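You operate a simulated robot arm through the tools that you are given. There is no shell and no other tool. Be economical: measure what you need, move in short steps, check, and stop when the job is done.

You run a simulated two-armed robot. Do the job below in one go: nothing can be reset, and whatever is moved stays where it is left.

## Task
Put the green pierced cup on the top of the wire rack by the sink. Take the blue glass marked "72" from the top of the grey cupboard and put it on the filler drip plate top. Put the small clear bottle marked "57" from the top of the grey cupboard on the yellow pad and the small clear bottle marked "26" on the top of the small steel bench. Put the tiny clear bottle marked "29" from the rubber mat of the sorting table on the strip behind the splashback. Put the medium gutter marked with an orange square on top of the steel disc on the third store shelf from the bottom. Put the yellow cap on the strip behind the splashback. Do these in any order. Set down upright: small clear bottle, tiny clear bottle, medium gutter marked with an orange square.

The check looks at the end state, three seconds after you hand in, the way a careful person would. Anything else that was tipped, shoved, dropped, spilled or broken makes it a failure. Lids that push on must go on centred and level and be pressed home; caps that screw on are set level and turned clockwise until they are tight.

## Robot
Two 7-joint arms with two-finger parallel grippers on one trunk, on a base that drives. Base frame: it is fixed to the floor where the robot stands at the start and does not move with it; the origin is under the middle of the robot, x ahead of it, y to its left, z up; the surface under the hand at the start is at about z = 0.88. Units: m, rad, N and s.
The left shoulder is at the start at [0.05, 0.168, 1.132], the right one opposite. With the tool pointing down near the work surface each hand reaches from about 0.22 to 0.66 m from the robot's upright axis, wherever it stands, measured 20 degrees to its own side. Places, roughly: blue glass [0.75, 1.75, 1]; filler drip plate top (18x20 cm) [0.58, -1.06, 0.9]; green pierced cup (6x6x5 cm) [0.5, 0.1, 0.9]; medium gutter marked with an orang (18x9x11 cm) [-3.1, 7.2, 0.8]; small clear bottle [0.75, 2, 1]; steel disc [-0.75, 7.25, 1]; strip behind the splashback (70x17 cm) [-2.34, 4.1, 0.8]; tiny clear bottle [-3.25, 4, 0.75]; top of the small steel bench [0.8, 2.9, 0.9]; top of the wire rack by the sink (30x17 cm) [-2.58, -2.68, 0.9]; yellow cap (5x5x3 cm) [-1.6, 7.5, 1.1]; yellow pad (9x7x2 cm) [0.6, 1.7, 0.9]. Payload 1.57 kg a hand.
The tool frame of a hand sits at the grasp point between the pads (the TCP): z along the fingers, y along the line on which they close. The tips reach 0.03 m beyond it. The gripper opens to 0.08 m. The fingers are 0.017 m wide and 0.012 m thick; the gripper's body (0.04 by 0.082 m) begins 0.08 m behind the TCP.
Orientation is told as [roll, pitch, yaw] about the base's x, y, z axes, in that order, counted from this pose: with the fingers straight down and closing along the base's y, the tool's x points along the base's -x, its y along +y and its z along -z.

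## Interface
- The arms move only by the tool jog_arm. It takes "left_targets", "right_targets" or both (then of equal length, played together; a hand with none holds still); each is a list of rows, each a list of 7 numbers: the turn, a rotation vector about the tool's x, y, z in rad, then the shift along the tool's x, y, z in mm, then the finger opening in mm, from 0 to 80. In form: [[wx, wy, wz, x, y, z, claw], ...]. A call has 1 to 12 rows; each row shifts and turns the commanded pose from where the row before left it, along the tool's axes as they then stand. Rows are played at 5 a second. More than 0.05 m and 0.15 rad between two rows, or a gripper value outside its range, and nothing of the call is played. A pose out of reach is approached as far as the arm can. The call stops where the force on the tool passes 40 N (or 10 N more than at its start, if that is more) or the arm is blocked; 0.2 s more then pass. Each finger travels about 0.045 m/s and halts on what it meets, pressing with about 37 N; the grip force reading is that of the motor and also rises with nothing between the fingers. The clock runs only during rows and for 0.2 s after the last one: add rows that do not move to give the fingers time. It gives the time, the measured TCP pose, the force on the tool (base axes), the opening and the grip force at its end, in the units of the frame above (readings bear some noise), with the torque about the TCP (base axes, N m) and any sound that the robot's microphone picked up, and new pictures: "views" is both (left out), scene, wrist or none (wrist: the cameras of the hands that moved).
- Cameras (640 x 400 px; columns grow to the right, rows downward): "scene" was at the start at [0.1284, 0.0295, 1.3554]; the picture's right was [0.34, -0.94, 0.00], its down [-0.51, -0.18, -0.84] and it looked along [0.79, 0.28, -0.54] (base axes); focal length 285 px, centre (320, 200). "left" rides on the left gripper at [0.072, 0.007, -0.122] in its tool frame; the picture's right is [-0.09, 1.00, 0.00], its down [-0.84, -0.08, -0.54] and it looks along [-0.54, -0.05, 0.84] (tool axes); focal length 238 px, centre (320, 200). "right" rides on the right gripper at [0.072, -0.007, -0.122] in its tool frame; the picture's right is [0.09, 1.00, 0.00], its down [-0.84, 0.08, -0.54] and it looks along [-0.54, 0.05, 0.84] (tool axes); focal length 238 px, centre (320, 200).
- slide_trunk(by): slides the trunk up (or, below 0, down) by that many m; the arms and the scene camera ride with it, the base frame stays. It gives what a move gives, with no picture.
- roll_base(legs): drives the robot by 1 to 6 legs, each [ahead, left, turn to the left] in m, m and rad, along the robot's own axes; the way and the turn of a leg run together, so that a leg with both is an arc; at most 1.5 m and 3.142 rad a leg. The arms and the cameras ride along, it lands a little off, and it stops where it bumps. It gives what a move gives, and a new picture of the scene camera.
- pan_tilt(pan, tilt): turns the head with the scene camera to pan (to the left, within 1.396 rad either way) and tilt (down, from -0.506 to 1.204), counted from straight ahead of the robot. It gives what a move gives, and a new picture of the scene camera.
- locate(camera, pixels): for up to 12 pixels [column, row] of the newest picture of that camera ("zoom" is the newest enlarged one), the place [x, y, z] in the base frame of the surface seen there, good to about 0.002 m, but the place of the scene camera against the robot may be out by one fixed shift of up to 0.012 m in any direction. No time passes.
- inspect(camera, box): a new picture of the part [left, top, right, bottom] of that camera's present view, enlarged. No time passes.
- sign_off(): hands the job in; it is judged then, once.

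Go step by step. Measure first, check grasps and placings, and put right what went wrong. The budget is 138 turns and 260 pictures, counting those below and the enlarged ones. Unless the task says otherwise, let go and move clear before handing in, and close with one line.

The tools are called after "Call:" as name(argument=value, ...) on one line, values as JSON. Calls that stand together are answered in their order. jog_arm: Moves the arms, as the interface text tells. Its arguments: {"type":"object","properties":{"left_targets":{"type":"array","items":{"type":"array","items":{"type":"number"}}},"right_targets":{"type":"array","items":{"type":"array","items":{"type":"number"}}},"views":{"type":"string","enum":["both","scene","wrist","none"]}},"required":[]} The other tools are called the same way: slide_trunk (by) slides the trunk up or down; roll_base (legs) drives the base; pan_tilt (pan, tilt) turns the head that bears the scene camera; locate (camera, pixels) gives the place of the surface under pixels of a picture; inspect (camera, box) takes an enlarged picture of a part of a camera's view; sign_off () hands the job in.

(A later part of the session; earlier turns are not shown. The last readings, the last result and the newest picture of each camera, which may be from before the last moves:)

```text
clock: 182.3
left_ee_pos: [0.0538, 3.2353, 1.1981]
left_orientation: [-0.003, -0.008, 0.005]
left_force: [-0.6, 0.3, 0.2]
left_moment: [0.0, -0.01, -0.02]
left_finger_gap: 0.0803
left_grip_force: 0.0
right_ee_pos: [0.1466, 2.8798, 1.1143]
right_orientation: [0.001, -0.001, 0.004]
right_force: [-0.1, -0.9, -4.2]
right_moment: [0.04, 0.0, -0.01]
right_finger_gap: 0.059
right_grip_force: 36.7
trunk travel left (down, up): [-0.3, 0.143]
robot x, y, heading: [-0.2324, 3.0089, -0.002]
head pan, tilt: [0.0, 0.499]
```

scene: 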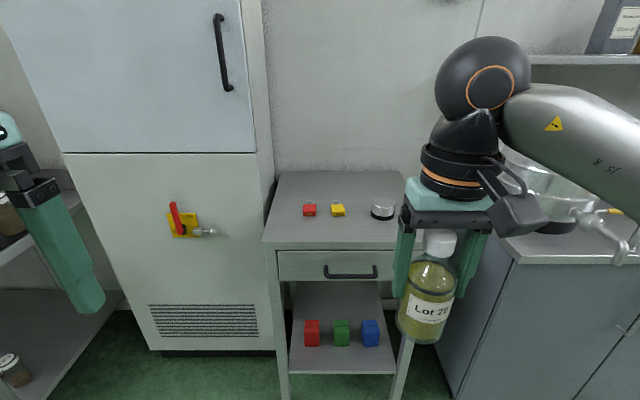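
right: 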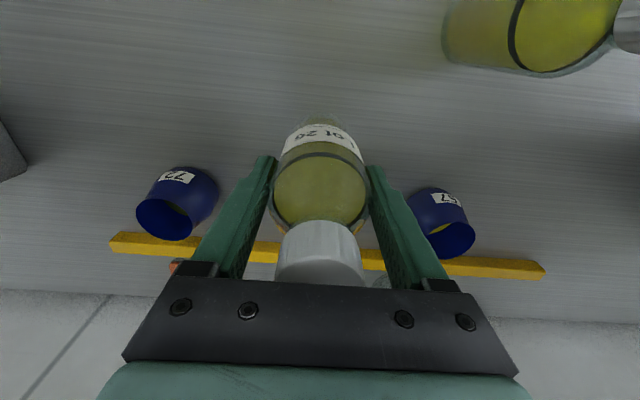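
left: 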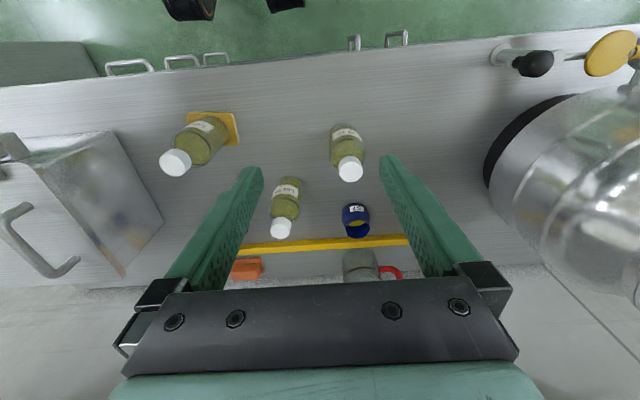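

The small bench carries red/yellow locks (309,210),(338,210) and a round piece (382,207); a tall cabinet stands left. I measure.

Call:
locate(camera="scene", pixels=[[270, 242], [395, 242], [285, 172], [309, 210], [338, 210], [382, 212], [250, 180], [218, 50], [350, 235], [382, 200], [350, 185]])

Call:
inspect(camera="scene", box=[250, 160, 410, 260])

```text
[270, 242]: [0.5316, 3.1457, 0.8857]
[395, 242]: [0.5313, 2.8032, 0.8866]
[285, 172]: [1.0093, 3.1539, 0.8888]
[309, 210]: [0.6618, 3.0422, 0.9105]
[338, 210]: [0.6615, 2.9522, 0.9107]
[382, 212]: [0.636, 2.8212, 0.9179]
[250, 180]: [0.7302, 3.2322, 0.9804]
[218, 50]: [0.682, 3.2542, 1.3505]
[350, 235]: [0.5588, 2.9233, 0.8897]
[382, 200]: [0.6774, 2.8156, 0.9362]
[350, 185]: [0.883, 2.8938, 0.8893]
```

```text
4.00 times, centred on (330, 210) of scene
```

zoom: 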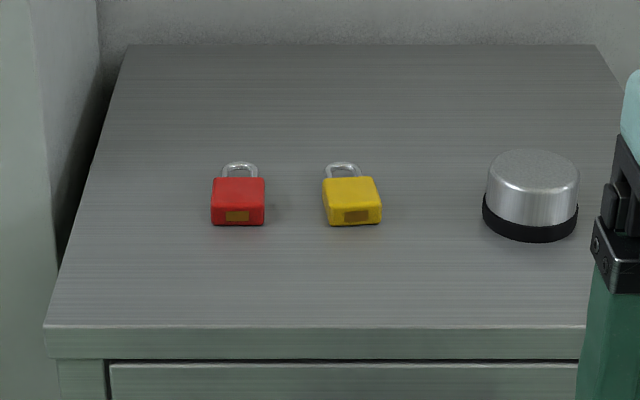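

I'll set bottle 26 at (0.585, 2.92), in front of the yellow lock. Drive forward 0.3, left 0.04.

Call:
roll_base(legs=[[0.3, 0.04, 0]])

Call:
jog_arm(right_targets=[[0, 0, 0, -45, 0, 0, 40], [0, 0, 0, -45, 0, 0, 40], [0, 0, 0, 0, 0, 45, 40], [0, 0, 0, 0, 0, 45, 40], [0, 0, 0, 0, 0, 0, 40]], views="wrist")

```text
clock: 184.4
left_ee_pos: [0.3549, 3.2755, 1.1982]
left_orientation: [-0.005, -0.009, 0.005]
left_force: [0.4, 0.1, 0.3]
left_moment: [-0.01, -0.01, 0.0]
left_finger_gap: 0.08
left_grip_force: 0.1
right_ee_pos: [0.4464, 2.9215, 1.1148]
right_orientation: [0.001, -0.001, 0.002]
right_force: [0.0, -0.3, -4.4]
right_moment: [0.0, 0.06, 0.03]
right_finger_gap: 0.0592
right_grip_force: 36.5
trunk travel left (down, up): [-0.3, 0.143]
robot x, y, heading: [0.066, 3.0519, -0.002]
head pan, tilt: [0.0, 0.499]
```

scene: 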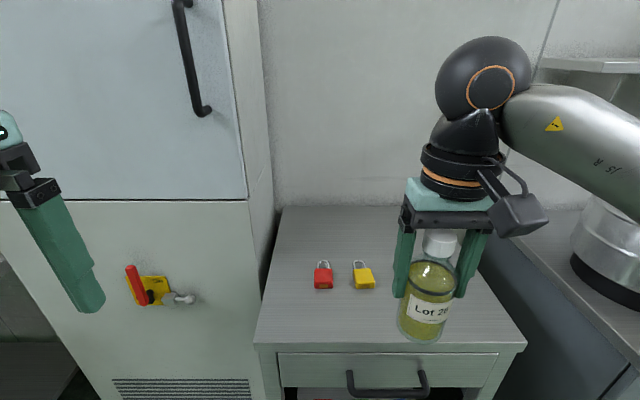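

```text
clock: 185.6
left_ee_pos: [0.3535, 3.2761, 1.1989]
left_orientation: [-0.005, -0.007, 0.006]
left_force: [-0.4, -0.6, 0.1]
left_moment: [0.0, 0.01, -0.04]
left_finger_gap: 0.08
left_grip_force: 0.0
right_ee_pos: [0.5379, 2.9214, 1.0241]
right_orientation: [0.001, -0.002, 0.004]
right_force: [0.4, -0.3, -3.8]
right_moment: [0.02, 0.0, 0.0]
right_finger_gap: 0.059
right_grip_force: 36.7
trunk travel left (down, up): [-0.3, 0.143]
robot x, y, heading: [0.0681, 3.0514, 0.001]
head pan, tilt: [0.0, 0.499]
```

right: 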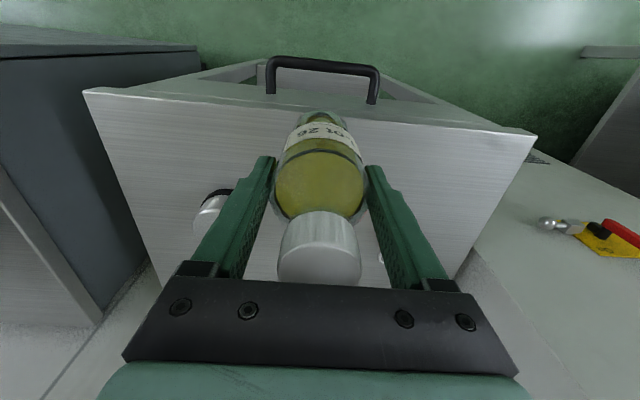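

Call:
locate(camera="right", pixels=[[200, 140], [450, 150], [200, 105], [450, 130], [215, 205]])

Call:
jog_arm(right_targets=[[0, 0, 0, -48, 0, 0, 40], [0, 0, 0, 0, 0, 30, 40], [0, 0, 0, 0, 0, 20, 40], [0, 0, 0, 0, 0, 0, 40]], views="scene")

Call:
inspect(camera="scene", box=[280, 220, 520, 370])

```text
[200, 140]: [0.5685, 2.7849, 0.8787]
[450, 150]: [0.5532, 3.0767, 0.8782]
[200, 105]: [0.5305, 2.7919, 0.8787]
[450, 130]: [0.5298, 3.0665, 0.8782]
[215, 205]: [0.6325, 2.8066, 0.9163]
```

```text
clock: 186.6
left_ee_pos: [0.355, 3.2752, 1.199]
left_orientation: [-0.002, -0.008, 0.004]
left_force: [-0.4, 0.7, -0.8]
left_moment: [-0.02, -0.02, 0.02]
left_finger_gap: 0.0798
left_grip_force: 0.1
right_ee_pos: [0.5841, 2.9211, 0.9743]
right_orientation: [0.002, -0.003, 0.003]
right_force: [0.4, -0.6, -3.7]
right_moment: [0.05, 0.01, -0.04]
right_finger_gap: 0.0592
right_grip_force: 36.9
trunk travel left (down, up): [-0.3, 0.143]
robot x, y, heading: [0.0648, 3.0478, 0.002]
head pan, tilt: [0.0, 0.499]
```

scene: 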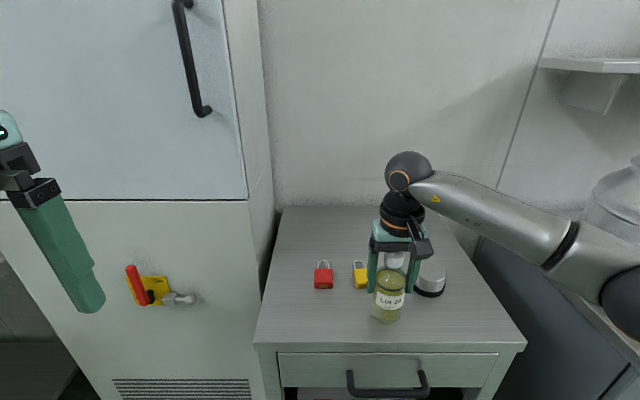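

```text
2.67 times, centred on (400, 295) of scene
```

zoom: 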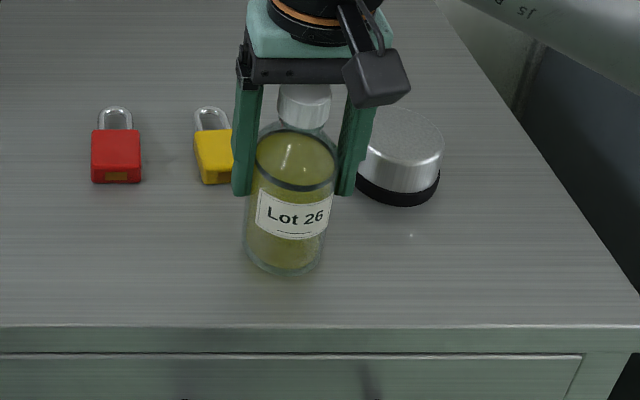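

Bench top is z 0.8785; ~13 mm remain. Lower to contact.

Call:
jog_arm(right_targets=[[0, 0, 0, 0, 0, 8, 40], [0, 0, 0, 0, 0, 3, 40], [0, 0, 0, 0, 0, 2, 40], [0, 0, 0, 0, 0, 1, 40], [0, 0, 0, 0, 0, 0, 40]], views="none")

```text
clock: 187.8
left_ee_pos: [0.3543, 3.2755, 1.199]
left_orientation: [-0.004, -0.008, 0.004]
left_force: [-0.3, -0.4, 0.1]
left_moment: [0.01, -0.05, 0.01]
left_finger_gap: 0.0803
left_grip_force: 0.1
right_ee_pos: [0.583, 2.9225, 0.959]
right_orientation: [0.0, 0.004, 0.005]
right_force: [-0.2, -0.6, 3.5]
right_moment: [-0.12, -0.03, 0.05]
right_finger_gap: 0.0595
right_grip_force: 20.6
trunk travel left (down, up): [-0.3, 0.143]
robot x, y, heading: [0.0671, 3.0485, 0.002]
head pan, tilt: [0.0, 0.499]
```

Light contact. I release and rise.

Call:
jog_arm(right_targets=[[0, 0, 0, 0, 0, 0, 60], [0, 0, 0, 0, 0, 0, 78], [0, 0, 0, 0, 0, 0, 78], [0, 0, 0, 0, 0, 0, 78], [0, 0, 0, 0, 0, -40, 78], [0, 0, 0, 0, 0, -45, 78], [0, 0, 0, 0, 0, -45, 78], [0, 0, 0, 10, 0, -45, 80], [0, 0, 0, 45, 0, 0, 80], [0, 0, 0, 45, 0, 0, 80], [0, 0, 0, 0, 0, 0, 80]], views="both")

Call:
inspect(camera="scene", box=[280, 220, 520, 370])

```text
clock: 190.2
left_ee_pos: [0.3549, 3.275, 1.1992]
left_orientation: [-0.003, -0.007, 0.005]
left_force: [-0.5, 0.0, -0.7]
left_moment: [-0.02, 0.01, 0.01]
left_finger_gap: 0.0796
left_grip_force: 0.1
right_ee_pos: [0.4833, 2.9204, 1.1357]
right_orientation: [0.001, -0.003, 0.003]
right_force: [0.2, -0.8, -0.3]
right_moment: [0.01, -0.02, -0.01]
right_finger_gap: 0.0801
right_grip_force: 0.1
trunk travel left (down, up): [-0.3, 0.143]
robot x, y, heading: [0.0663, 3.051, 0.001]
head pan, tilt: [0.0, 0.499]
```

scene: 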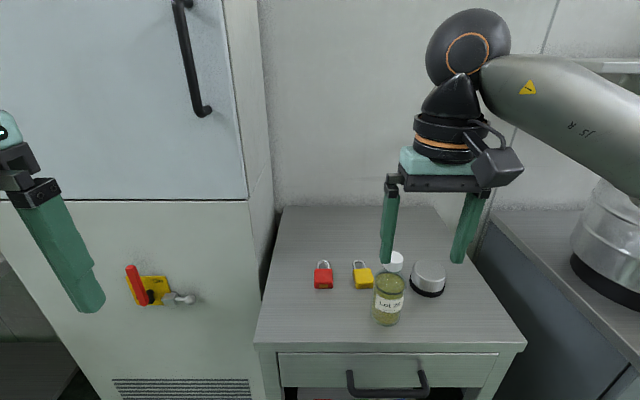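
right: 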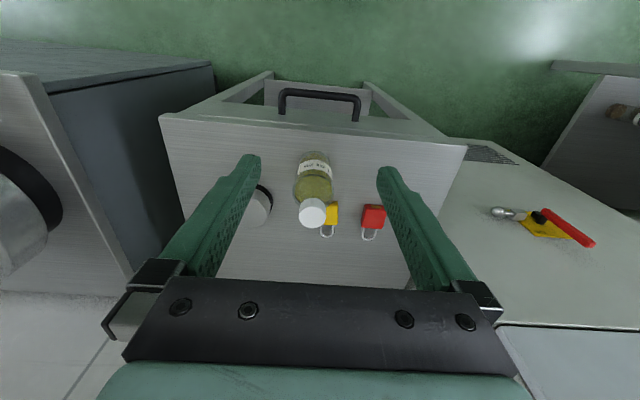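

```text
2.67 times, centred on (400, 295) of scene
```

zoom: 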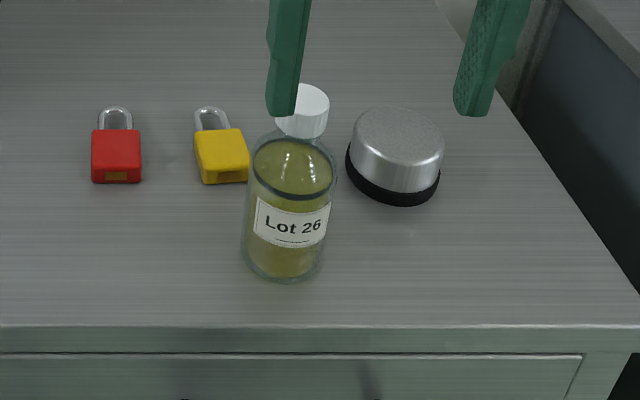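

Bottle 26 stands well. Now I drive back for the blue glass 72.

Call:
roll_base(legs=[[-0.3, 0, 0], [0, -1.32, 0], [0.43, 0, 0]])

Call:
jog_arm(right_targets=[[0, 0, 0, -40, 0, 0, 80], [0, 0, 0, -40, 0, 10, 80], [0, 0, 0, -30, 0, 20, 80], [0, 0, 0, 0, 0, 0, 80]], views="both")

```text
clock: 205.9
left_ee_pos: [0.4872, 1.9494, 1.1983]
left_orientation: [-0.004, -0.007, 0.014]
left_force: [0.2, -0.6, 0.2]
left_moment: [0.0, 0.02, 0.0]
left_finger_gap: 0.0798
left_grip_force: 0.1
right_ee_pos: [0.6187, 1.5977, 1.1347]
right_orientation: [0.003, -0.002, 0.013]
right_force: [1.0, 0.8, 0.0]
right_moment: [0.01, 0.01, -0.02]
right_finger_gap: 0.08
right_grip_force: 0.1
trunk travel left (down, up): [-0.3, 0.143]
robot x, y, heading: [0.2, 1.7183, 0.013]
head pan, tilt: [0.0, 0.499]
```

scene: 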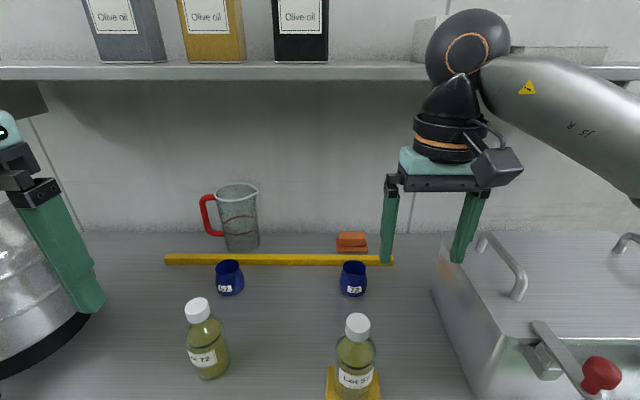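

```text
clock: 206.9
left_ee_pos: [0.4859, 1.9495, 1.1987]
left_orientation: [-0.004, -0.009, 0.014]
left_force: [-0.9, 0.5, -0.2]
left_moment: [-0.01, 0.02, -0.03]
left_finger_gap: 0.0802
left_grip_force: 0.1
right_ee_pos: [0.7299, 1.5987, 1.1056]
right_orientation: [0.001, -0.002, 0.013]
right_force: [-0.2, 0.4, 0.4]
right_moment: [0.0, 0.0, -0.01]
right_finger_gap: 0.08
right_grip_force: 0.1
trunk travel left (down, up): [-0.3, 0.143]
robot x, y, heading: [0.1982, 1.7216, 0.008]
head pan, tilt: [0.0, 0.499]
```

scene: 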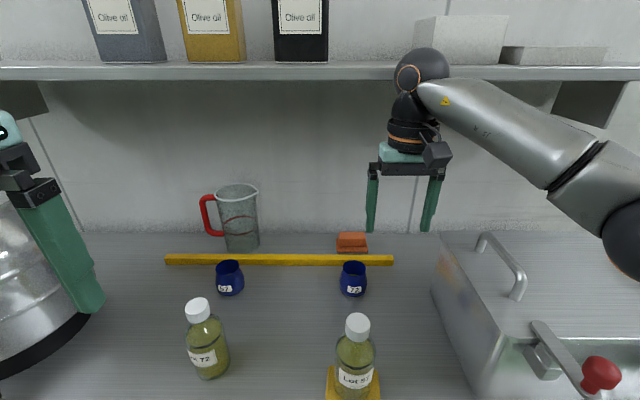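
right: 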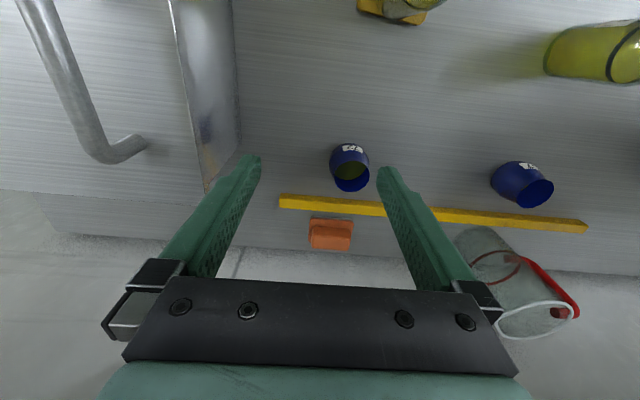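

Call:
locate(camera="right", pixels=[[332, 175], [369, 176], [350, 190], [330, 155], [367, 155], [349, 146], [350, 172]])

Call:
inspect(camera="right", box=[290, 120, 410, 210])

```text
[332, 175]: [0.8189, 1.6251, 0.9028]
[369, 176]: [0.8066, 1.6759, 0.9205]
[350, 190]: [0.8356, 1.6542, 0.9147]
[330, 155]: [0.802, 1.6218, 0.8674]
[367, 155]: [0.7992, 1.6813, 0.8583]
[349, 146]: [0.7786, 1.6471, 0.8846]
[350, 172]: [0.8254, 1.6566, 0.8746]
```

```text
4.44 times, centred on (350, 165) of right
```

zoom: 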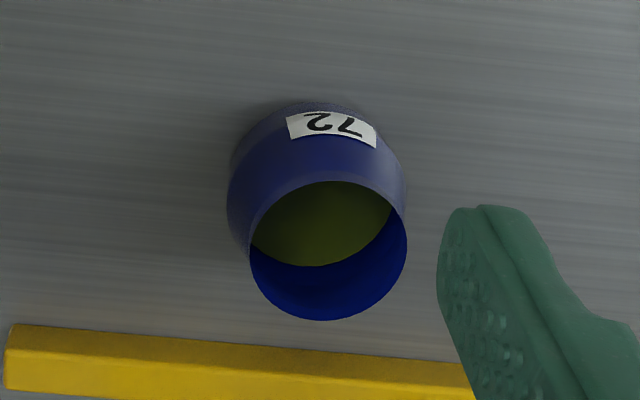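

The glass 72 holds oil (so keep it level); centre ≈(0.811, 1.651). I approach above it.

Call:
jog_arm(right_targets=[[0, 0, 0, 0, 26, 30, 80], [0, 0, 0, 0, 25, 30, 80], [0, 0, 0, -27, 0, 25, 80], [0, 0, 0, -27, 0, 25, 80], [0, 0, 0, -27, 0, 20, 80], [0, 0, 0, 0, 0, 0, 80]], views="wrist")

```text
clock: 208.3
left_ee_pos: [0.4858, 1.9497, 1.1993]
left_orientation: [-0.002, -0.008, 0.013]
left_force: [0.1, -0.3, 0.2]
left_moment: [0.0, 0.0, -0.03]
left_finger_gap: 0.08
left_grip_force: 0.1
right_ee_pos: [0.8083, 1.6483, 0.9747]
right_orientation: [0.003, -0.003, 0.011]
right_force: [1.1, -0.2, -0.4]
right_moment: [0.02, -0.02, -0.03]
right_finger_gap: 0.0798
right_grip_force: 0.1
trunk travel left (down, up): [-0.3, 0.143]
robot x, y, heading: [0.2027, 1.724, 0.014]
head pan, tilt: [0.0, 0.499]
```

right: 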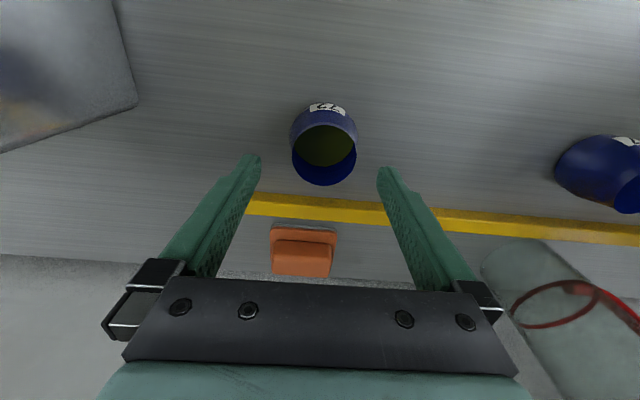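

Call:
locate(camera="right", pixels=[[293, 157], [355, 159], [325, 183], [325, 122], [322, 104], [291, 135], [357, 135]])

```text
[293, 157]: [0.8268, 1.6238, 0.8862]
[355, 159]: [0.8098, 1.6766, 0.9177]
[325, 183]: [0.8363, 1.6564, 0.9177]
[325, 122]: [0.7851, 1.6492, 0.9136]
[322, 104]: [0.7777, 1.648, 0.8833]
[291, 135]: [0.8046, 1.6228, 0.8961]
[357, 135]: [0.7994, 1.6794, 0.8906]
```

Call:
jog_arm(right_targets=[[0, 0, 0, -3, 3, 30, 80], [0, 0, 0, 0, 0, 30, 80], [0, 0, 0, 0, 0, 20, 80], [0, 0, 0, 0, 0, 0, 70], [0, 0, 0, 0, 0, 0, 60], [0, 0, 0, 0, 0, 0, 50], [0, 0, 0, 0, 0, 0, 40], [0, 0, 0, 0, 0, 0, 40], [0, 0, 0, 0, 0, 0, 40], [0, 0, 0, 0, 0, -10, 40], [0, 0, 0, 0, 0, -15, 40], [0, 0, 0, 0, 0, -15, 40]], views="both")

```text
clock: 210.9
left_ee_pos: [0.4868, 1.9499, 1.1973]
left_orientation: [-0.004, -0.007, 0.015]
left_force: [-0.1, -0.6, -0.7]
left_moment: [0.03, 0.0, -0.05]
left_finger_gap: 0.08
left_grip_force: 0.0
right_ee_pos: [0.81, 1.6529, 0.9345]
right_orientation: [0.002, -0.001, 0.012]
right_force: [-0.5, 0.6, -0.5]
right_moment: [0.01, 0.01, -0.01]
right_finger_gap: 0.0626
right_grip_force: 37.2
right hand out of reach, approached as far as the arm can: row 1
trunk travel left (down, up): [-0.3, 0.143]
robot x, y, heading: [0.2024, 1.721, 0.01]
head pan, tilt: [0.0, 0.499]
```

scene: 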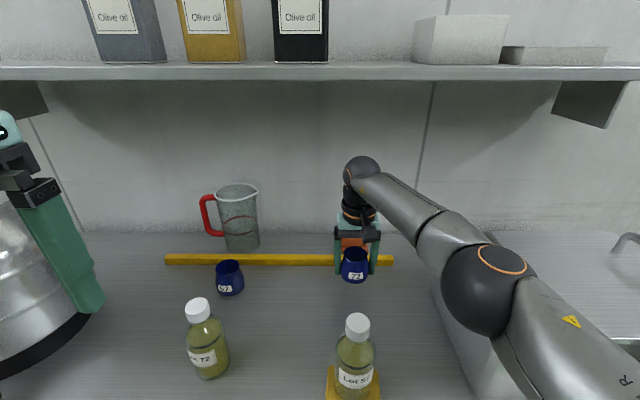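
right: 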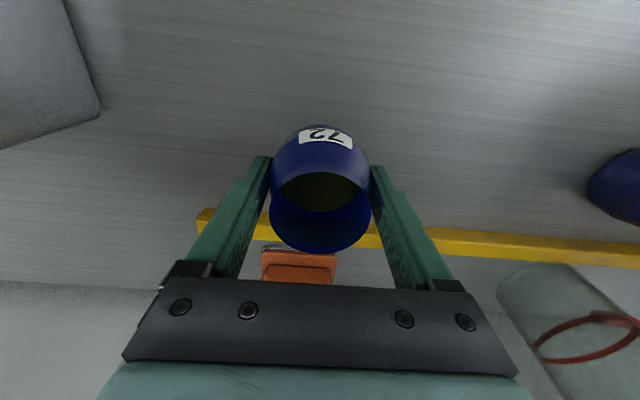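

Glass held (gap 0.063). I lift gently and retract in small rows.

Call:
jog_arm(right_targets=[[0, 0, 0, 3, 0, -25, 40], [0, 0, 0, 5, 0, -25, 40], [0, 0, 0, 5, 0, -25, 40], [0, 0, 0, 5, 0, -25, 40], [0, 0, 0, 10, 0, -25, 40], [0, 0, 0, 10, 0, -25, 40], [0, 0, 0, 10, 0, -25, 40], [0, 0, 0, 30, 0, 0, 40], [0, 0, 0, 30, 0, 0, 40], [0, 0, 0, 30, 0, 0, 40], [0, 0, 0, 30, 0, 0, 40], [0, 0, 0, 25, 0, 0, 40]], views="wrist")

Call:
inspect(camera="right", box=[220, 80, 420, 280])

```text
clock: 213.5
left_ee_pos: [0.4851, 1.9503, 1.1999]
left_orientation: [-0.002, -0.008, 0.014]
left_force: [0.6, -0.6, 0.0]
left_moment: [-0.02, 0.01, 0.0]
left_finger_gap: 0.08
left_grip_force: 0.0
right_ee_pos: [0.6169, 1.6501, 1.1102]
right_orientation: [0.002, -0.002, 0.012]
right_force: [-1.0, -0.6, -0.8]
right_moment: [-0.01, 0.01, 0.01]
right_finger_gap: 0.0627
right_grip_force: 37.1
trunk travel left (down, up): [-0.3, 0.143]
robot x, y, heading: [0.2011, 1.7214, 0.008]
head pan, tilt: [0.0, 0.499]
```

right: 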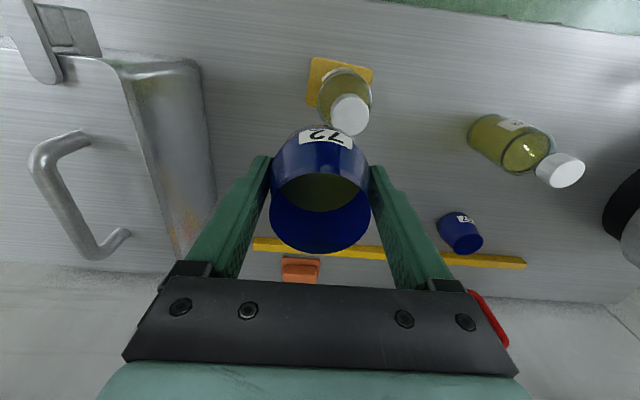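

```text
2.00 times, centred on (320, 180) of right
```

zoom: 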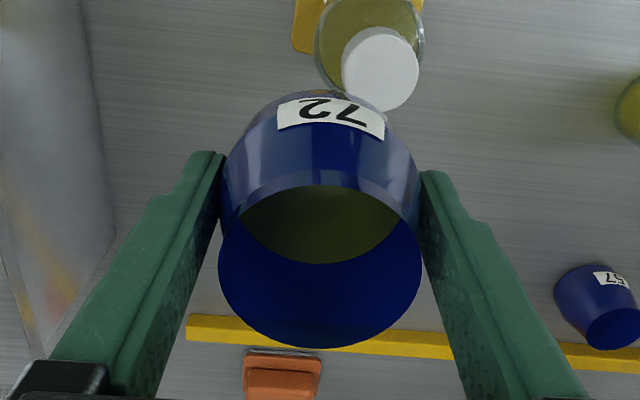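

Oil level is fine. I drive back and right toward the filler bench.

Call:
roll_base(legs=[[-0.44, 0, 0], [0, -1.4, -0.01], [0, -1.27, 0]])

Call:
pan_tilt(pan=-0.1, tilt=0.5)

```text
clock: 239.2
left_ee_pos: [0.0744, -0.7238, 1.1986]
left_orientation: [-0.004, -0.006, 0.007]
left_force: [-0.2, -0.2, 0.4]
left_moment: [0.02, 0.02, 0.0]
left_finger_gap: 0.0801
left_grip_force: 0.0
right_ee_pos: [0.2017, -1.0247, 1.1106]
right_orientation: [0.001, 0.0, 0.005]
right_force: [-0.3, -1.4, -1.0]
right_moment: [0.02, -0.01, -0.04]
right_finger_gap: 0.0626
right_grip_force: 37.0
trunk travel left (down, up): [-0.3, 0.143]
robot x, y, heading: [-0.2089, -0.949, 0.006]
head pan, tilt: [0.0, 0.499]
```

scene: 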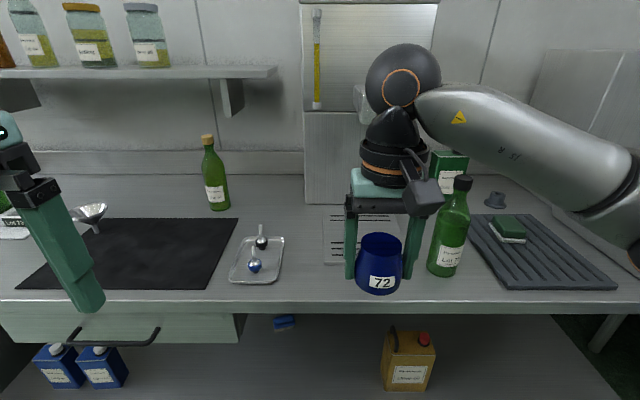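

```text
clock: 239.9
left_ee_pos: [0.0741, -0.7238, 1.1991]
left_orientation: [-0.003, -0.01, 0.01]
left_force: [0.4, 0.1, 0.1]
left_moment: [0.04, -0.02, -0.01]
left_finger_gap: 0.0798
left_grip_force: 0.0
right_ee_pos: [0.202, -1.0256, 1.1094]
right_orientation: [0.001, -0.002, 0.005]
right_force: [0.2, 0.9, -0.8]
right_moment: [-0.03, 0.03, -0.02]
right_finger_gap: 0.0626
right_grip_force: 36.4
trunk travel left (down, up): [-0.3, 0.143]
robot x, y, heading: [-0.2052, -0.9507, 0.001]
head pan, tilt: [-0.099, 0.499]
```

scene: 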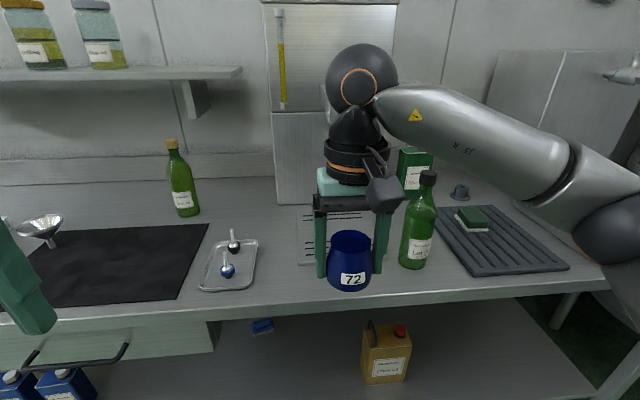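

The drip plate (slotted, near (320,235)) lies before the filler, green bottle at (418,220). I measure, viewing from the wrist too.

Call:
locate(camera="scene", pixels=[[300, 210], [297, 262], [312, 225], [385, 225], [418, 255], [428, 175], [350, 285], [240, 245], [280, 205], [390, 215]])

Call:
inspect(camera="scene", box=[200, 60, 480, 300])

Call:
inspect(camera="right", box=[0, 0, 640, 400])

```text
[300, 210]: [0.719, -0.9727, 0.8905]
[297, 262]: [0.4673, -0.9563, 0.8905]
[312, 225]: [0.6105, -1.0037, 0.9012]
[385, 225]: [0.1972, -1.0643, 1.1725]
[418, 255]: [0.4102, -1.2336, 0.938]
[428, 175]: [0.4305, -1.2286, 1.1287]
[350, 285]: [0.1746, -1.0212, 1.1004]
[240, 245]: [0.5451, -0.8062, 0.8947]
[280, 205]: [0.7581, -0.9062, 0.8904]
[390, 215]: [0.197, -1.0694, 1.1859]
```

```text
1.67 times, centred on (340, 180) of scene
```

zoom: 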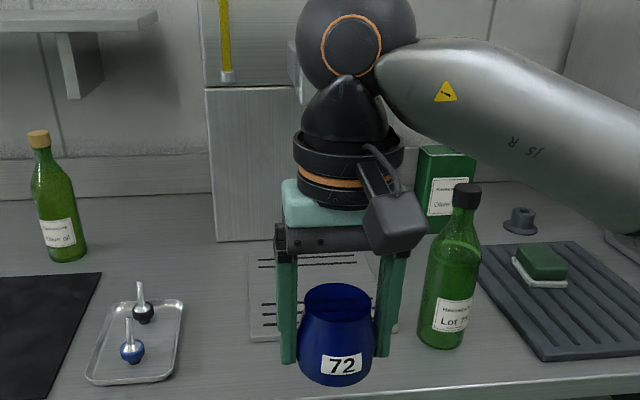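

```text
1.00 times, centred on (320, 200) of right (not enlarged: the box is as wide or as high as the picture)
```

zoom: 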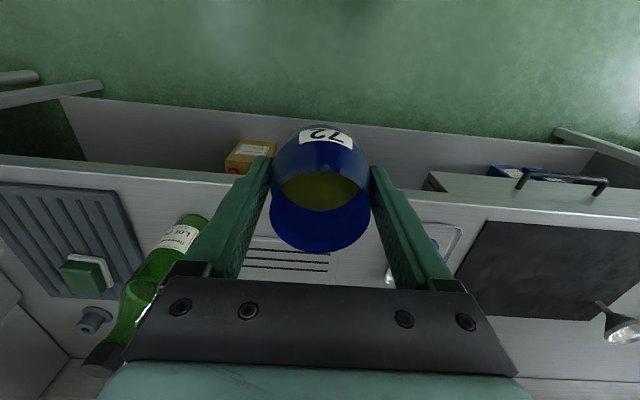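

The green bottle (≈(0.435,−1.23), top ≈1.12) may lie under my forearm; I measure arm heights at the ball and elbow, and the plate edges.

Call:
locate(camera="scene", pixels=[[362, 48], [362, 90], [460, 140], [540, 175], [610, 190], [590, 240], [357, 95]])

Call:
locate(camera="right", pixels=[[245, 252], [325, 270], [290, 243], [360, 262], [250, 275], [190, 225], [370, 245]])

```text
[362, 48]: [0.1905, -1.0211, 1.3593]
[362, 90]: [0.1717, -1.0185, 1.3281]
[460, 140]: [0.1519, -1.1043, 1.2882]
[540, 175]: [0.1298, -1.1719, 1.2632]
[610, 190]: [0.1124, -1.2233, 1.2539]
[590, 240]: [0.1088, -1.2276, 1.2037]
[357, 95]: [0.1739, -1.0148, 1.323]
```

```text
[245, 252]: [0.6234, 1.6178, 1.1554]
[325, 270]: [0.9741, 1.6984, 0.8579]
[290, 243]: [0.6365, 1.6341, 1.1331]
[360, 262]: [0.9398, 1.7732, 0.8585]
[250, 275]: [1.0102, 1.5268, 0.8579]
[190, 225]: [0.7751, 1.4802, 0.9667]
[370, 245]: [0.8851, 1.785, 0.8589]
```

The forearm would pass over that bottle head-on, so I'll approach from the left with the base turned about −0.3. First I look from there, mindful of the filler spout.

Call:
roll_base(legs=[[0, 0.22, 0], [0, 0, -0.3]])

Call:
pan_tilt(pan=0.1, tilt=0.35)

Call:
inspect(camera="left", box=[0, 0, 640, 400])

```text
clock: 243.4
left_ee_pos: [0.1266, -0.6007, 1.1987]
left_orientation: [-0.004, -0.006, -0.291]
left_force: [-0.3, 0.4, -0.4]
left_moment: [0.01, 0.0, 0.01]
left_finger_gap: 0.0802
left_grip_force: 0.0
right_ee_pos: [0.1624, -0.9257, 1.1095]
right_orientation: [0.001, -0.002, -0.291]
right_force: [0.5, 0.6, -1.3]
right_moment: [0.02, 0.0, -0.02]
right_finger_gap: 0.0626
right_grip_force: 37.2
trunk travel left (down, up): [-0.3, 0.143]
robot x, y, heading: [-0.2138, -0.7332, -0.291]
head pan, tilt: [-0.099, 0.499]
```

scene: 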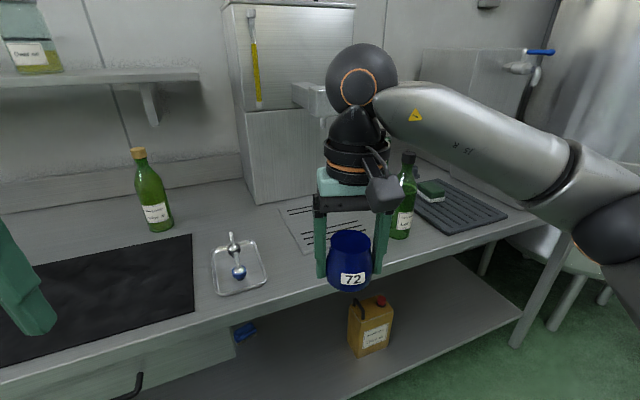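

```text
clock: 244.1
left_ee_pos: [0.1266, -0.5997, 1.1989]
left_orientation: [-0.002, -0.009, -0.292]
left_force: [0.0, 0.0, 0.3]
left_moment: [0.0, -0.03, 0.02]
left_finger_gap: 0.08
left_grip_force: 0.1
right_ee_pos: [0.1612, -0.9246, 1.1099]
right_orientation: [0.001, -0.002, -0.291]
right_force: [-0.4, -0.4, -1.0]
right_moment: [0.01, 0.03, 0.02]
right_finger_gap: 0.0628
right_grip_force: 36.8
trunk travel left (down, up): [-0.3, 0.143]
robot x, y, heading: [-0.2124, -0.7312, -0.293]
head pan, tilt: [0.099, 0.351]
```

scene: 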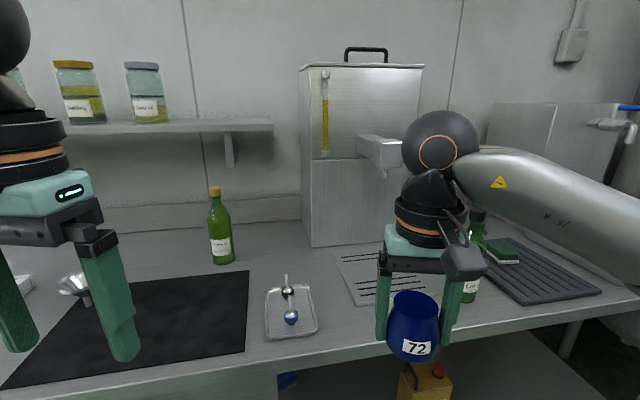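

```text
1.00 times, centred on (320, 200) of left (not enlarged: the box is as wide or as high as the picture)
```

zoom: 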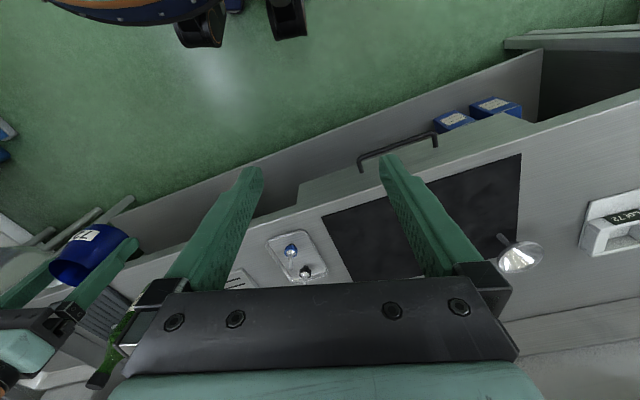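

Call:
locate(camera="scene", pixels=[[360, 148], [383, 152], [385, 172], [405, 150], [335, 255], [357, 303], [378, 303], [345, 275], [475, 215], [310, 240], [300, 352], [270, 335]])

Call:
inspect(camera="scene", box=[320, 110, 520, 330])

```text
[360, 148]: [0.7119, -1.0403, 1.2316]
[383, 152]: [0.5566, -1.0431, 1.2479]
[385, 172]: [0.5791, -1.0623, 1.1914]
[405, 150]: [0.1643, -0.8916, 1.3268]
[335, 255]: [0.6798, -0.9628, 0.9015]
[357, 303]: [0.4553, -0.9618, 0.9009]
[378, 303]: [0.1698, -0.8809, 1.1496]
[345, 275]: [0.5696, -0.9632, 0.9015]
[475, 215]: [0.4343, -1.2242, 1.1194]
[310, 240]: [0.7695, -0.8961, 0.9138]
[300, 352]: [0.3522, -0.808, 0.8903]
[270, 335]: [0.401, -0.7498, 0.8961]
```

```text
1.82 times, centred on (420, 220) of scene
```

zoom: 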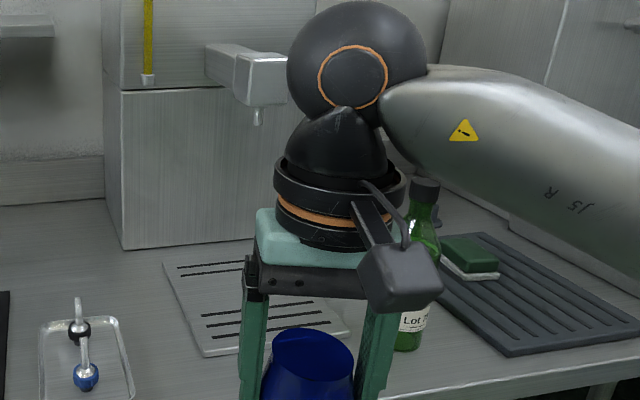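

Spout nozzle is at ≈(0.579,−1.062), z≈1.17; plate spans x 0.455–0.68, y −0.963…−1.15, top ≈0.89. I'll set the glass at (0.492,−1.005), clear of the spout. Drive in.

Call:
roll_base(legs=[[0.2, 0.02, 0]])

Call:
pan_tilt(pan=-0.05, tilt=0.55)

```text
clock: 245.7
left_ee_pos: [0.3266, -0.6394, 1.1984]
left_orientation: [-0.003, -0.006, -0.292]
left_force: [0.8, -0.1, -1.2]
left_moment: [-0.03, -0.02, -0.02]
left_finger_gap: 0.08
left_grip_force: 0.0
right_ee_pos: [0.3601, -0.9649, 1.1098]
right_orientation: [0.0, -0.003, -0.291]
right_force: [0.2, -0.5, -0.7]
right_moment: [0.01, 0.01, 0.0]
right_finger_gap: 0.0628
right_grip_force: 37.1
trunk travel left (down, up): [-0.3, 0.143]
robot x, y, heading: [-0.0136, -0.7686, -0.295]
head pan, tilt: [0.099, 0.351]
```

scene: 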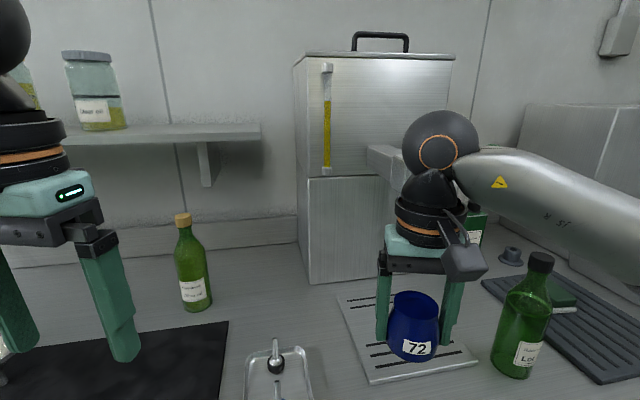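

```text
clock: 246.4
left_ee_pos: [0.3248, -0.6393, 1.1996]
left_orientation: [-0.003, -0.008, -0.291]
left_force: [0.1, -0.5, 0.1]
left_moment: [0.01, -0.01, -0.02]
left_finger_gap: 0.0801
left_grip_force: 0.1
right_ee_pos: [0.3576, -0.9649, 1.1098]
right_orientation: [0.002, 0.0, -0.292]
right_force: [0.4, -0.1, -0.6]
right_moment: [-0.01, -0.01, 0.01]
right_finger_gap: 0.0627
right_grip_force: 36.9
trunk travel left (down, up): [-0.3, 0.143]
robot x, y, heading: [-0.015, -0.7715, -0.295]
head pan, tilt: [-0.051, 0.55]
```

scene: 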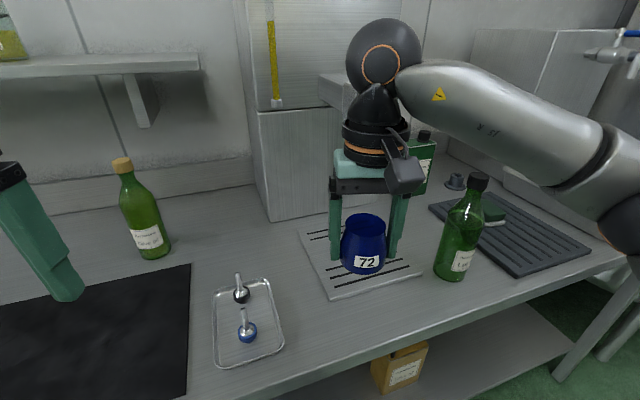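

I lower 110 mm here (clear of the spout), then move ahead 100 mm.

Call:
jog_arm(right_targets=[[0, 0, 0, 0, 0, 25, 40], [0, 0, 0, 0, 0, 25, 40], [0, 0, 0, 0, 0, 25, 40], [0, 0, 0, 0, 0, 25, 40], [0, 0, 0, -25, 0, 20, 40], [0, 0, 0, -25, 0, 15, 40], [0, 0, 0, -25, 0, 0, 40], [0, 0, 0, -25, 0, 0, 40], [0, 0, 0, 0, 0, 0, 40]], views="both")

```text
clock: 248.4
left_ee_pos: [0.3245, -0.6394, 1.1991]
left_orientation: [-0.004, -0.009, -0.292]
left_force: [0.3, -1.0, -0.4]
left_moment: [0.01, 0.0, 0.02]
left_finger_gap: 0.08
left_grip_force: 0.0
right_ee_pos: [0.4545, -0.9936, 0.9755]
right_orientation: [-0.001, -0.001, -0.291]
right_force: [0.3, 0.4, -1.1]
right_moment: [-0.02, -0.02, 0.01]
right_finger_gap: 0.0625
right_grip_force: 37.0
trunk travel left (down, up): [-0.3, 0.143]
robot x, y, heading: [-0.0176, -0.7745, -0.294]
head pan, tilt: [-0.051, 0.55]
```

scene: 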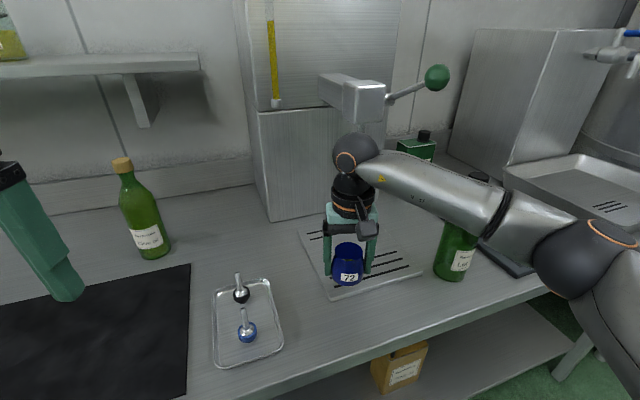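
right: 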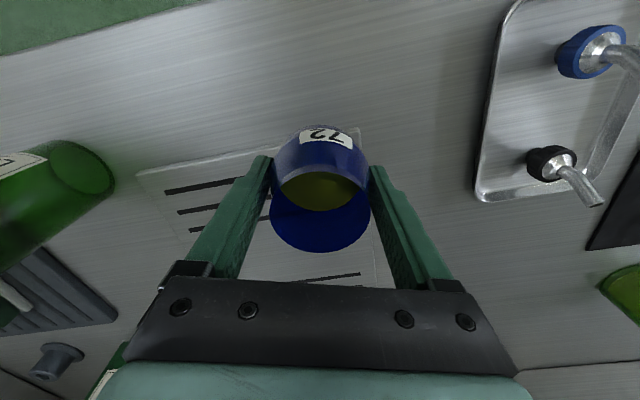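

The forearm passes on the near side of the green bottle; I check its distance before going lower, and the plate from the wrist.

Call:
locate(camera="scene", pixels=[[355, 140], [430, 185], [490, 205], [530, 215], [570, 235], [480, 175], [465, 220]])

Call:
locate(camera="right", pixels=[[142, 175], [250, 155], [370, 150], [180, 165], [380, 250], [205, 175]])

```text
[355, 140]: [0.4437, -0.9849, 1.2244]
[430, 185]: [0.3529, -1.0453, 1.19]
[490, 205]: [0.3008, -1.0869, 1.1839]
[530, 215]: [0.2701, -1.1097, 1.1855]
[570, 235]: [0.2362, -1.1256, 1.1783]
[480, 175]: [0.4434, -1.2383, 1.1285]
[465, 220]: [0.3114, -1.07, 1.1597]
```

```text
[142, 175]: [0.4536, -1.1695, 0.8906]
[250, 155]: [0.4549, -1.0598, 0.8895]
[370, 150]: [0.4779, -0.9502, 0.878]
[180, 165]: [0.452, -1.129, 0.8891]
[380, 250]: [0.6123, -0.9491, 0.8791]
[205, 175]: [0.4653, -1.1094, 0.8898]
```

Clear by ~0.2 m. Plate top is 0.890. I advance 47 mm and descend to just above.

Call:
jog_arm(right_targets=[[0, 0, 0, -24, -1, 8, 40], [0, 0, 0, -23, -1, 12, 40], [0, 0, 0, 0, 0, 15, 40], [0, 0, 0, 0, 0, 8, 40], [0, 0, 0, 0, 0, 3, 40], [0, 0, 0, 0, 0, 2, 40], [0, 0, 0, 0, 0, 1, 40], [0, 0, 0, 0, 0, 0, 40]], views="both")

Call:
inspect(camera="scene", box=[290, 130, 470, 310])

```text
clock: 250.2
left_ee_pos: [0.3228, -0.6398, 1.1994]
left_orientation: [-0.003, -0.008, -0.292]
left_force: [-0.3, -0.1, -0.2]
left_moment: [-0.04, 0.0, 0.02]
left_finger_gap: 0.0799
left_grip_force: 0.0
right_ee_pos: [0.4973, -1.0084, 0.9281]
right_orientation: [0.003, -0.006, -0.293]
right_force: [0.5, -1.0, 13.1]
right_moment: [-0.1, 0.11, 0.07]
right_finger_gap: 0.063
right_grip_force: 37.1
trunk travel left (down, up): [-0.3, 0.143]
robot x, y, heading: [-0.0154, -0.7691, -0.295]
head pan, tilt: [-0.051, 0.55]
```

scene: 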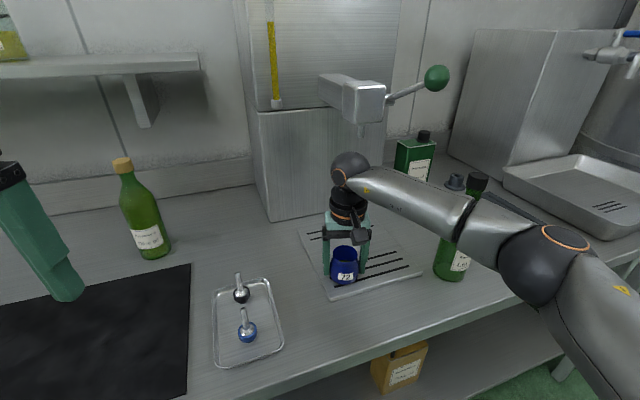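
right: 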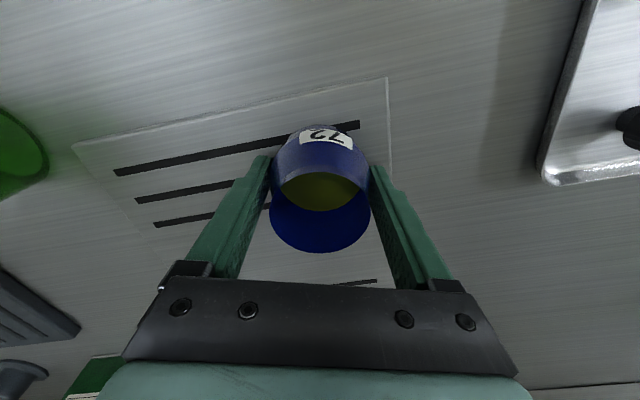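

```text
2.22 times, centred on (380, 220) of scene
```

zoom: 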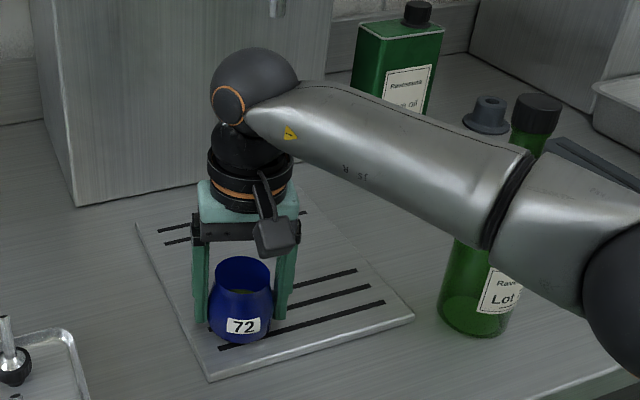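

Contact (13 N up) with the glass fully on the plate. I ease, open slowly, rise, and retract.

Call:
jog_arm(right_targets=[[0, 0, 0, 0, 0, -2, 50], [0, 0, 0, 0, 0, 0, 66], [0, 0, 0, 0, 0, 0, 78], [0, 0, 0, 0, 0, 0, 78], [0, 0, 0, 0, 0, 0, 78], [0, 0, 0, 0, 0, -25, 78], [0, 0, 0, 0, 0, -35, 78], [0, 0, 0, 10, 0, -35, 78], [0, 0, 0, 40, 0, -20, 78], [0, 0, 0, 40, 0, -25, 78], [0, 0, 0, 30, 0, -30, 78], [0, 0, 0, 0, 0, -20, 78]], views="both")

Call:
inspect(camera="scene", box=[290, 200, 470, 310])

```text
clock: 252.8
left_ee_pos: [0.3235, -0.6396, 1.1982]
left_orientation: [-0.003, -0.008, -0.292]
left_force: [0.4, 0.3, 0.6]
left_moment: [0.02, -0.01, -0.02]
left_finger_gap: 0.0802
left_grip_force: 0.2
right_ee_pos: [0.3821, -0.9744, 1.1177]
right_orientation: [0.0, -0.001, -0.292]
right_force: [0.0, 0.2, -0.1]
right_moment: [0.04, 0.01, 0.02]
right_finger_gap: 0.0782
right_grip_force: 0.0
trunk travel left (down, up): [-0.3, 0.143]
robot x, y, heading: [-0.0174, -0.7685, -0.295]
head pan, tilt: [-0.051, 0.55]
```

scene: 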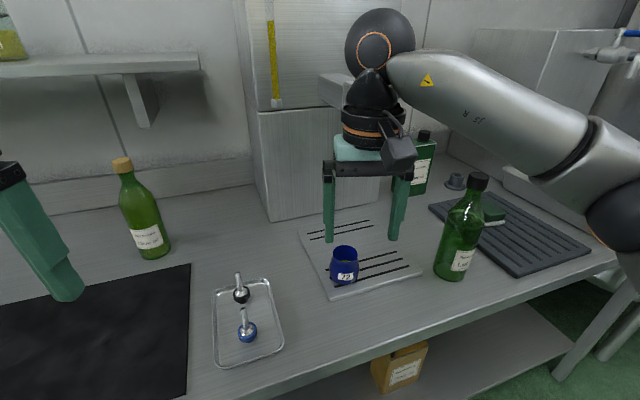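
right: 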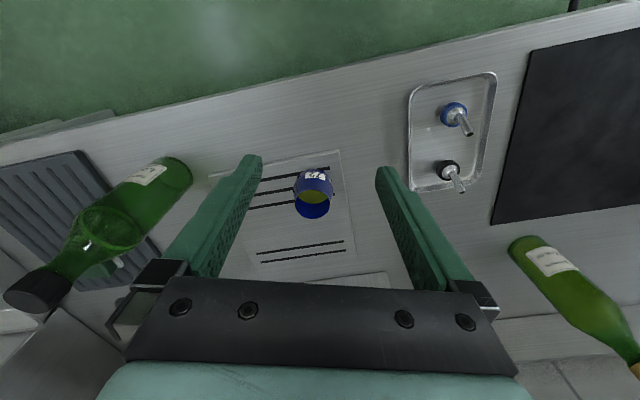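

```text
3.56 times, centred on (380, 255) of scene
```

zoom: 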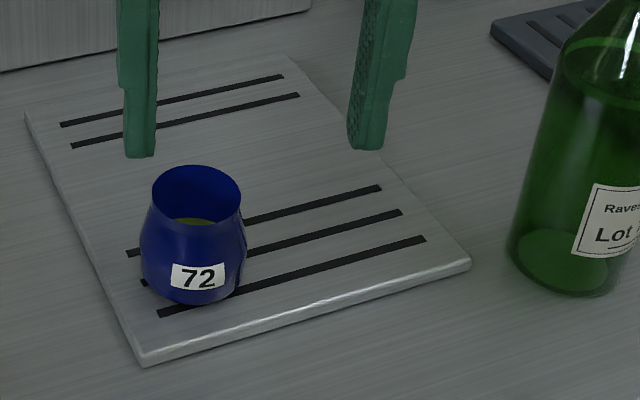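

Glass 72 stands on the drip plate with its oil. Next I drive up the aisle to the far end and turn to look.

Call:
roll_base(legs=[[-0.22, 0, 0], [0, 0, 0.295], [0, 1.5, 0], [0, 1.5, 0], [0, 1.2, 0], [0, 0, 1.571]])

Call:
pan_tilt(pan=0.6, tilt=0.15)

```text
clock: 295.5
left_ee_pos: [-0.484, 3.7753, 1.1992]
left_orientation: [-0.004, -0.01, 1.598]
left_force: [0.7, 1.2, -0.6]
left_moment: [0.02, 0.01, -0.04]
left_finger_gap: 0.0801
left_grip_force: 0.0
right_ee_pos: [-0.1844, 3.9363, 1.1173]
right_orientation: [0.0, -0.001, 1.598]
right_force: [-0.8, 0.0, 0.4]
right_moment: [0.01, 0.02, -0.02]
right_finger_gap: 0.0777
right_grip_force: 0.0
trunk travel left (down, up): [-0.3, 0.143]
robot x, y, heading: [-0.2498, 3.4922, 1.596]
head pan, tilt: [-0.051, 0.55]
```

scene: 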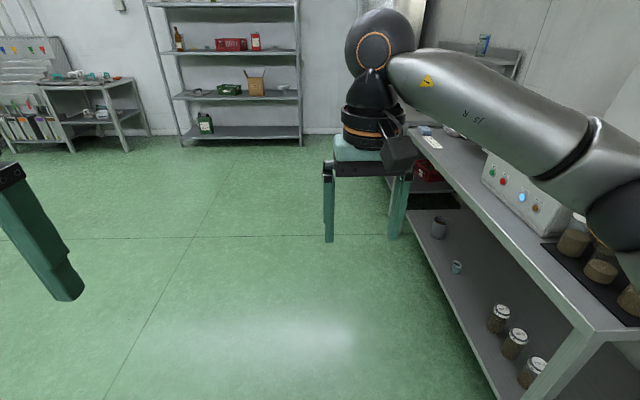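

```text
clock: 296.5
left_ee_pos: [-0.4826, 3.775, 1.1981]
left_orientation: [-0.005, -0.009, 1.598]
left_force: [0.3, -0.1, 0.2]
left_moment: [0.02, -0.05, -0.02]
left_finger_gap: 0.08
left_grip_force: 0.0
right_ee_pos: [-0.1843, 3.9356, 1.1172]
right_orientation: [0.001, -0.001, 1.597]
right_force: [1.2, 0.0, -0.2]
right_moment: [0.03, -0.01, 0.01]
right_finger_gap: 0.0778
right_grip_force: 0.1
trunk travel left (down, up): [-0.3, 0.143]
robot x, y, heading: [-0.252, 3.4895, 1.598]
head pan, tilt: [0.6, 0.15]
```

scene: 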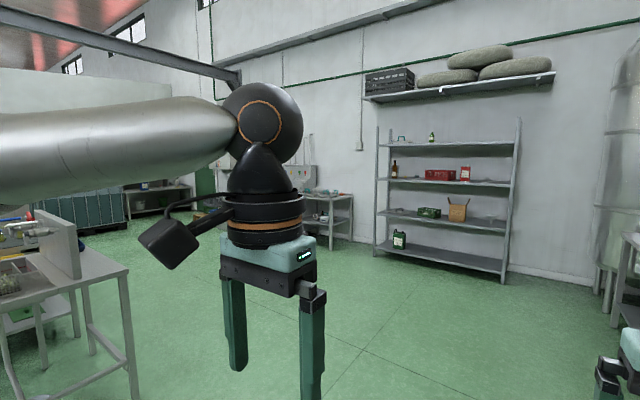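

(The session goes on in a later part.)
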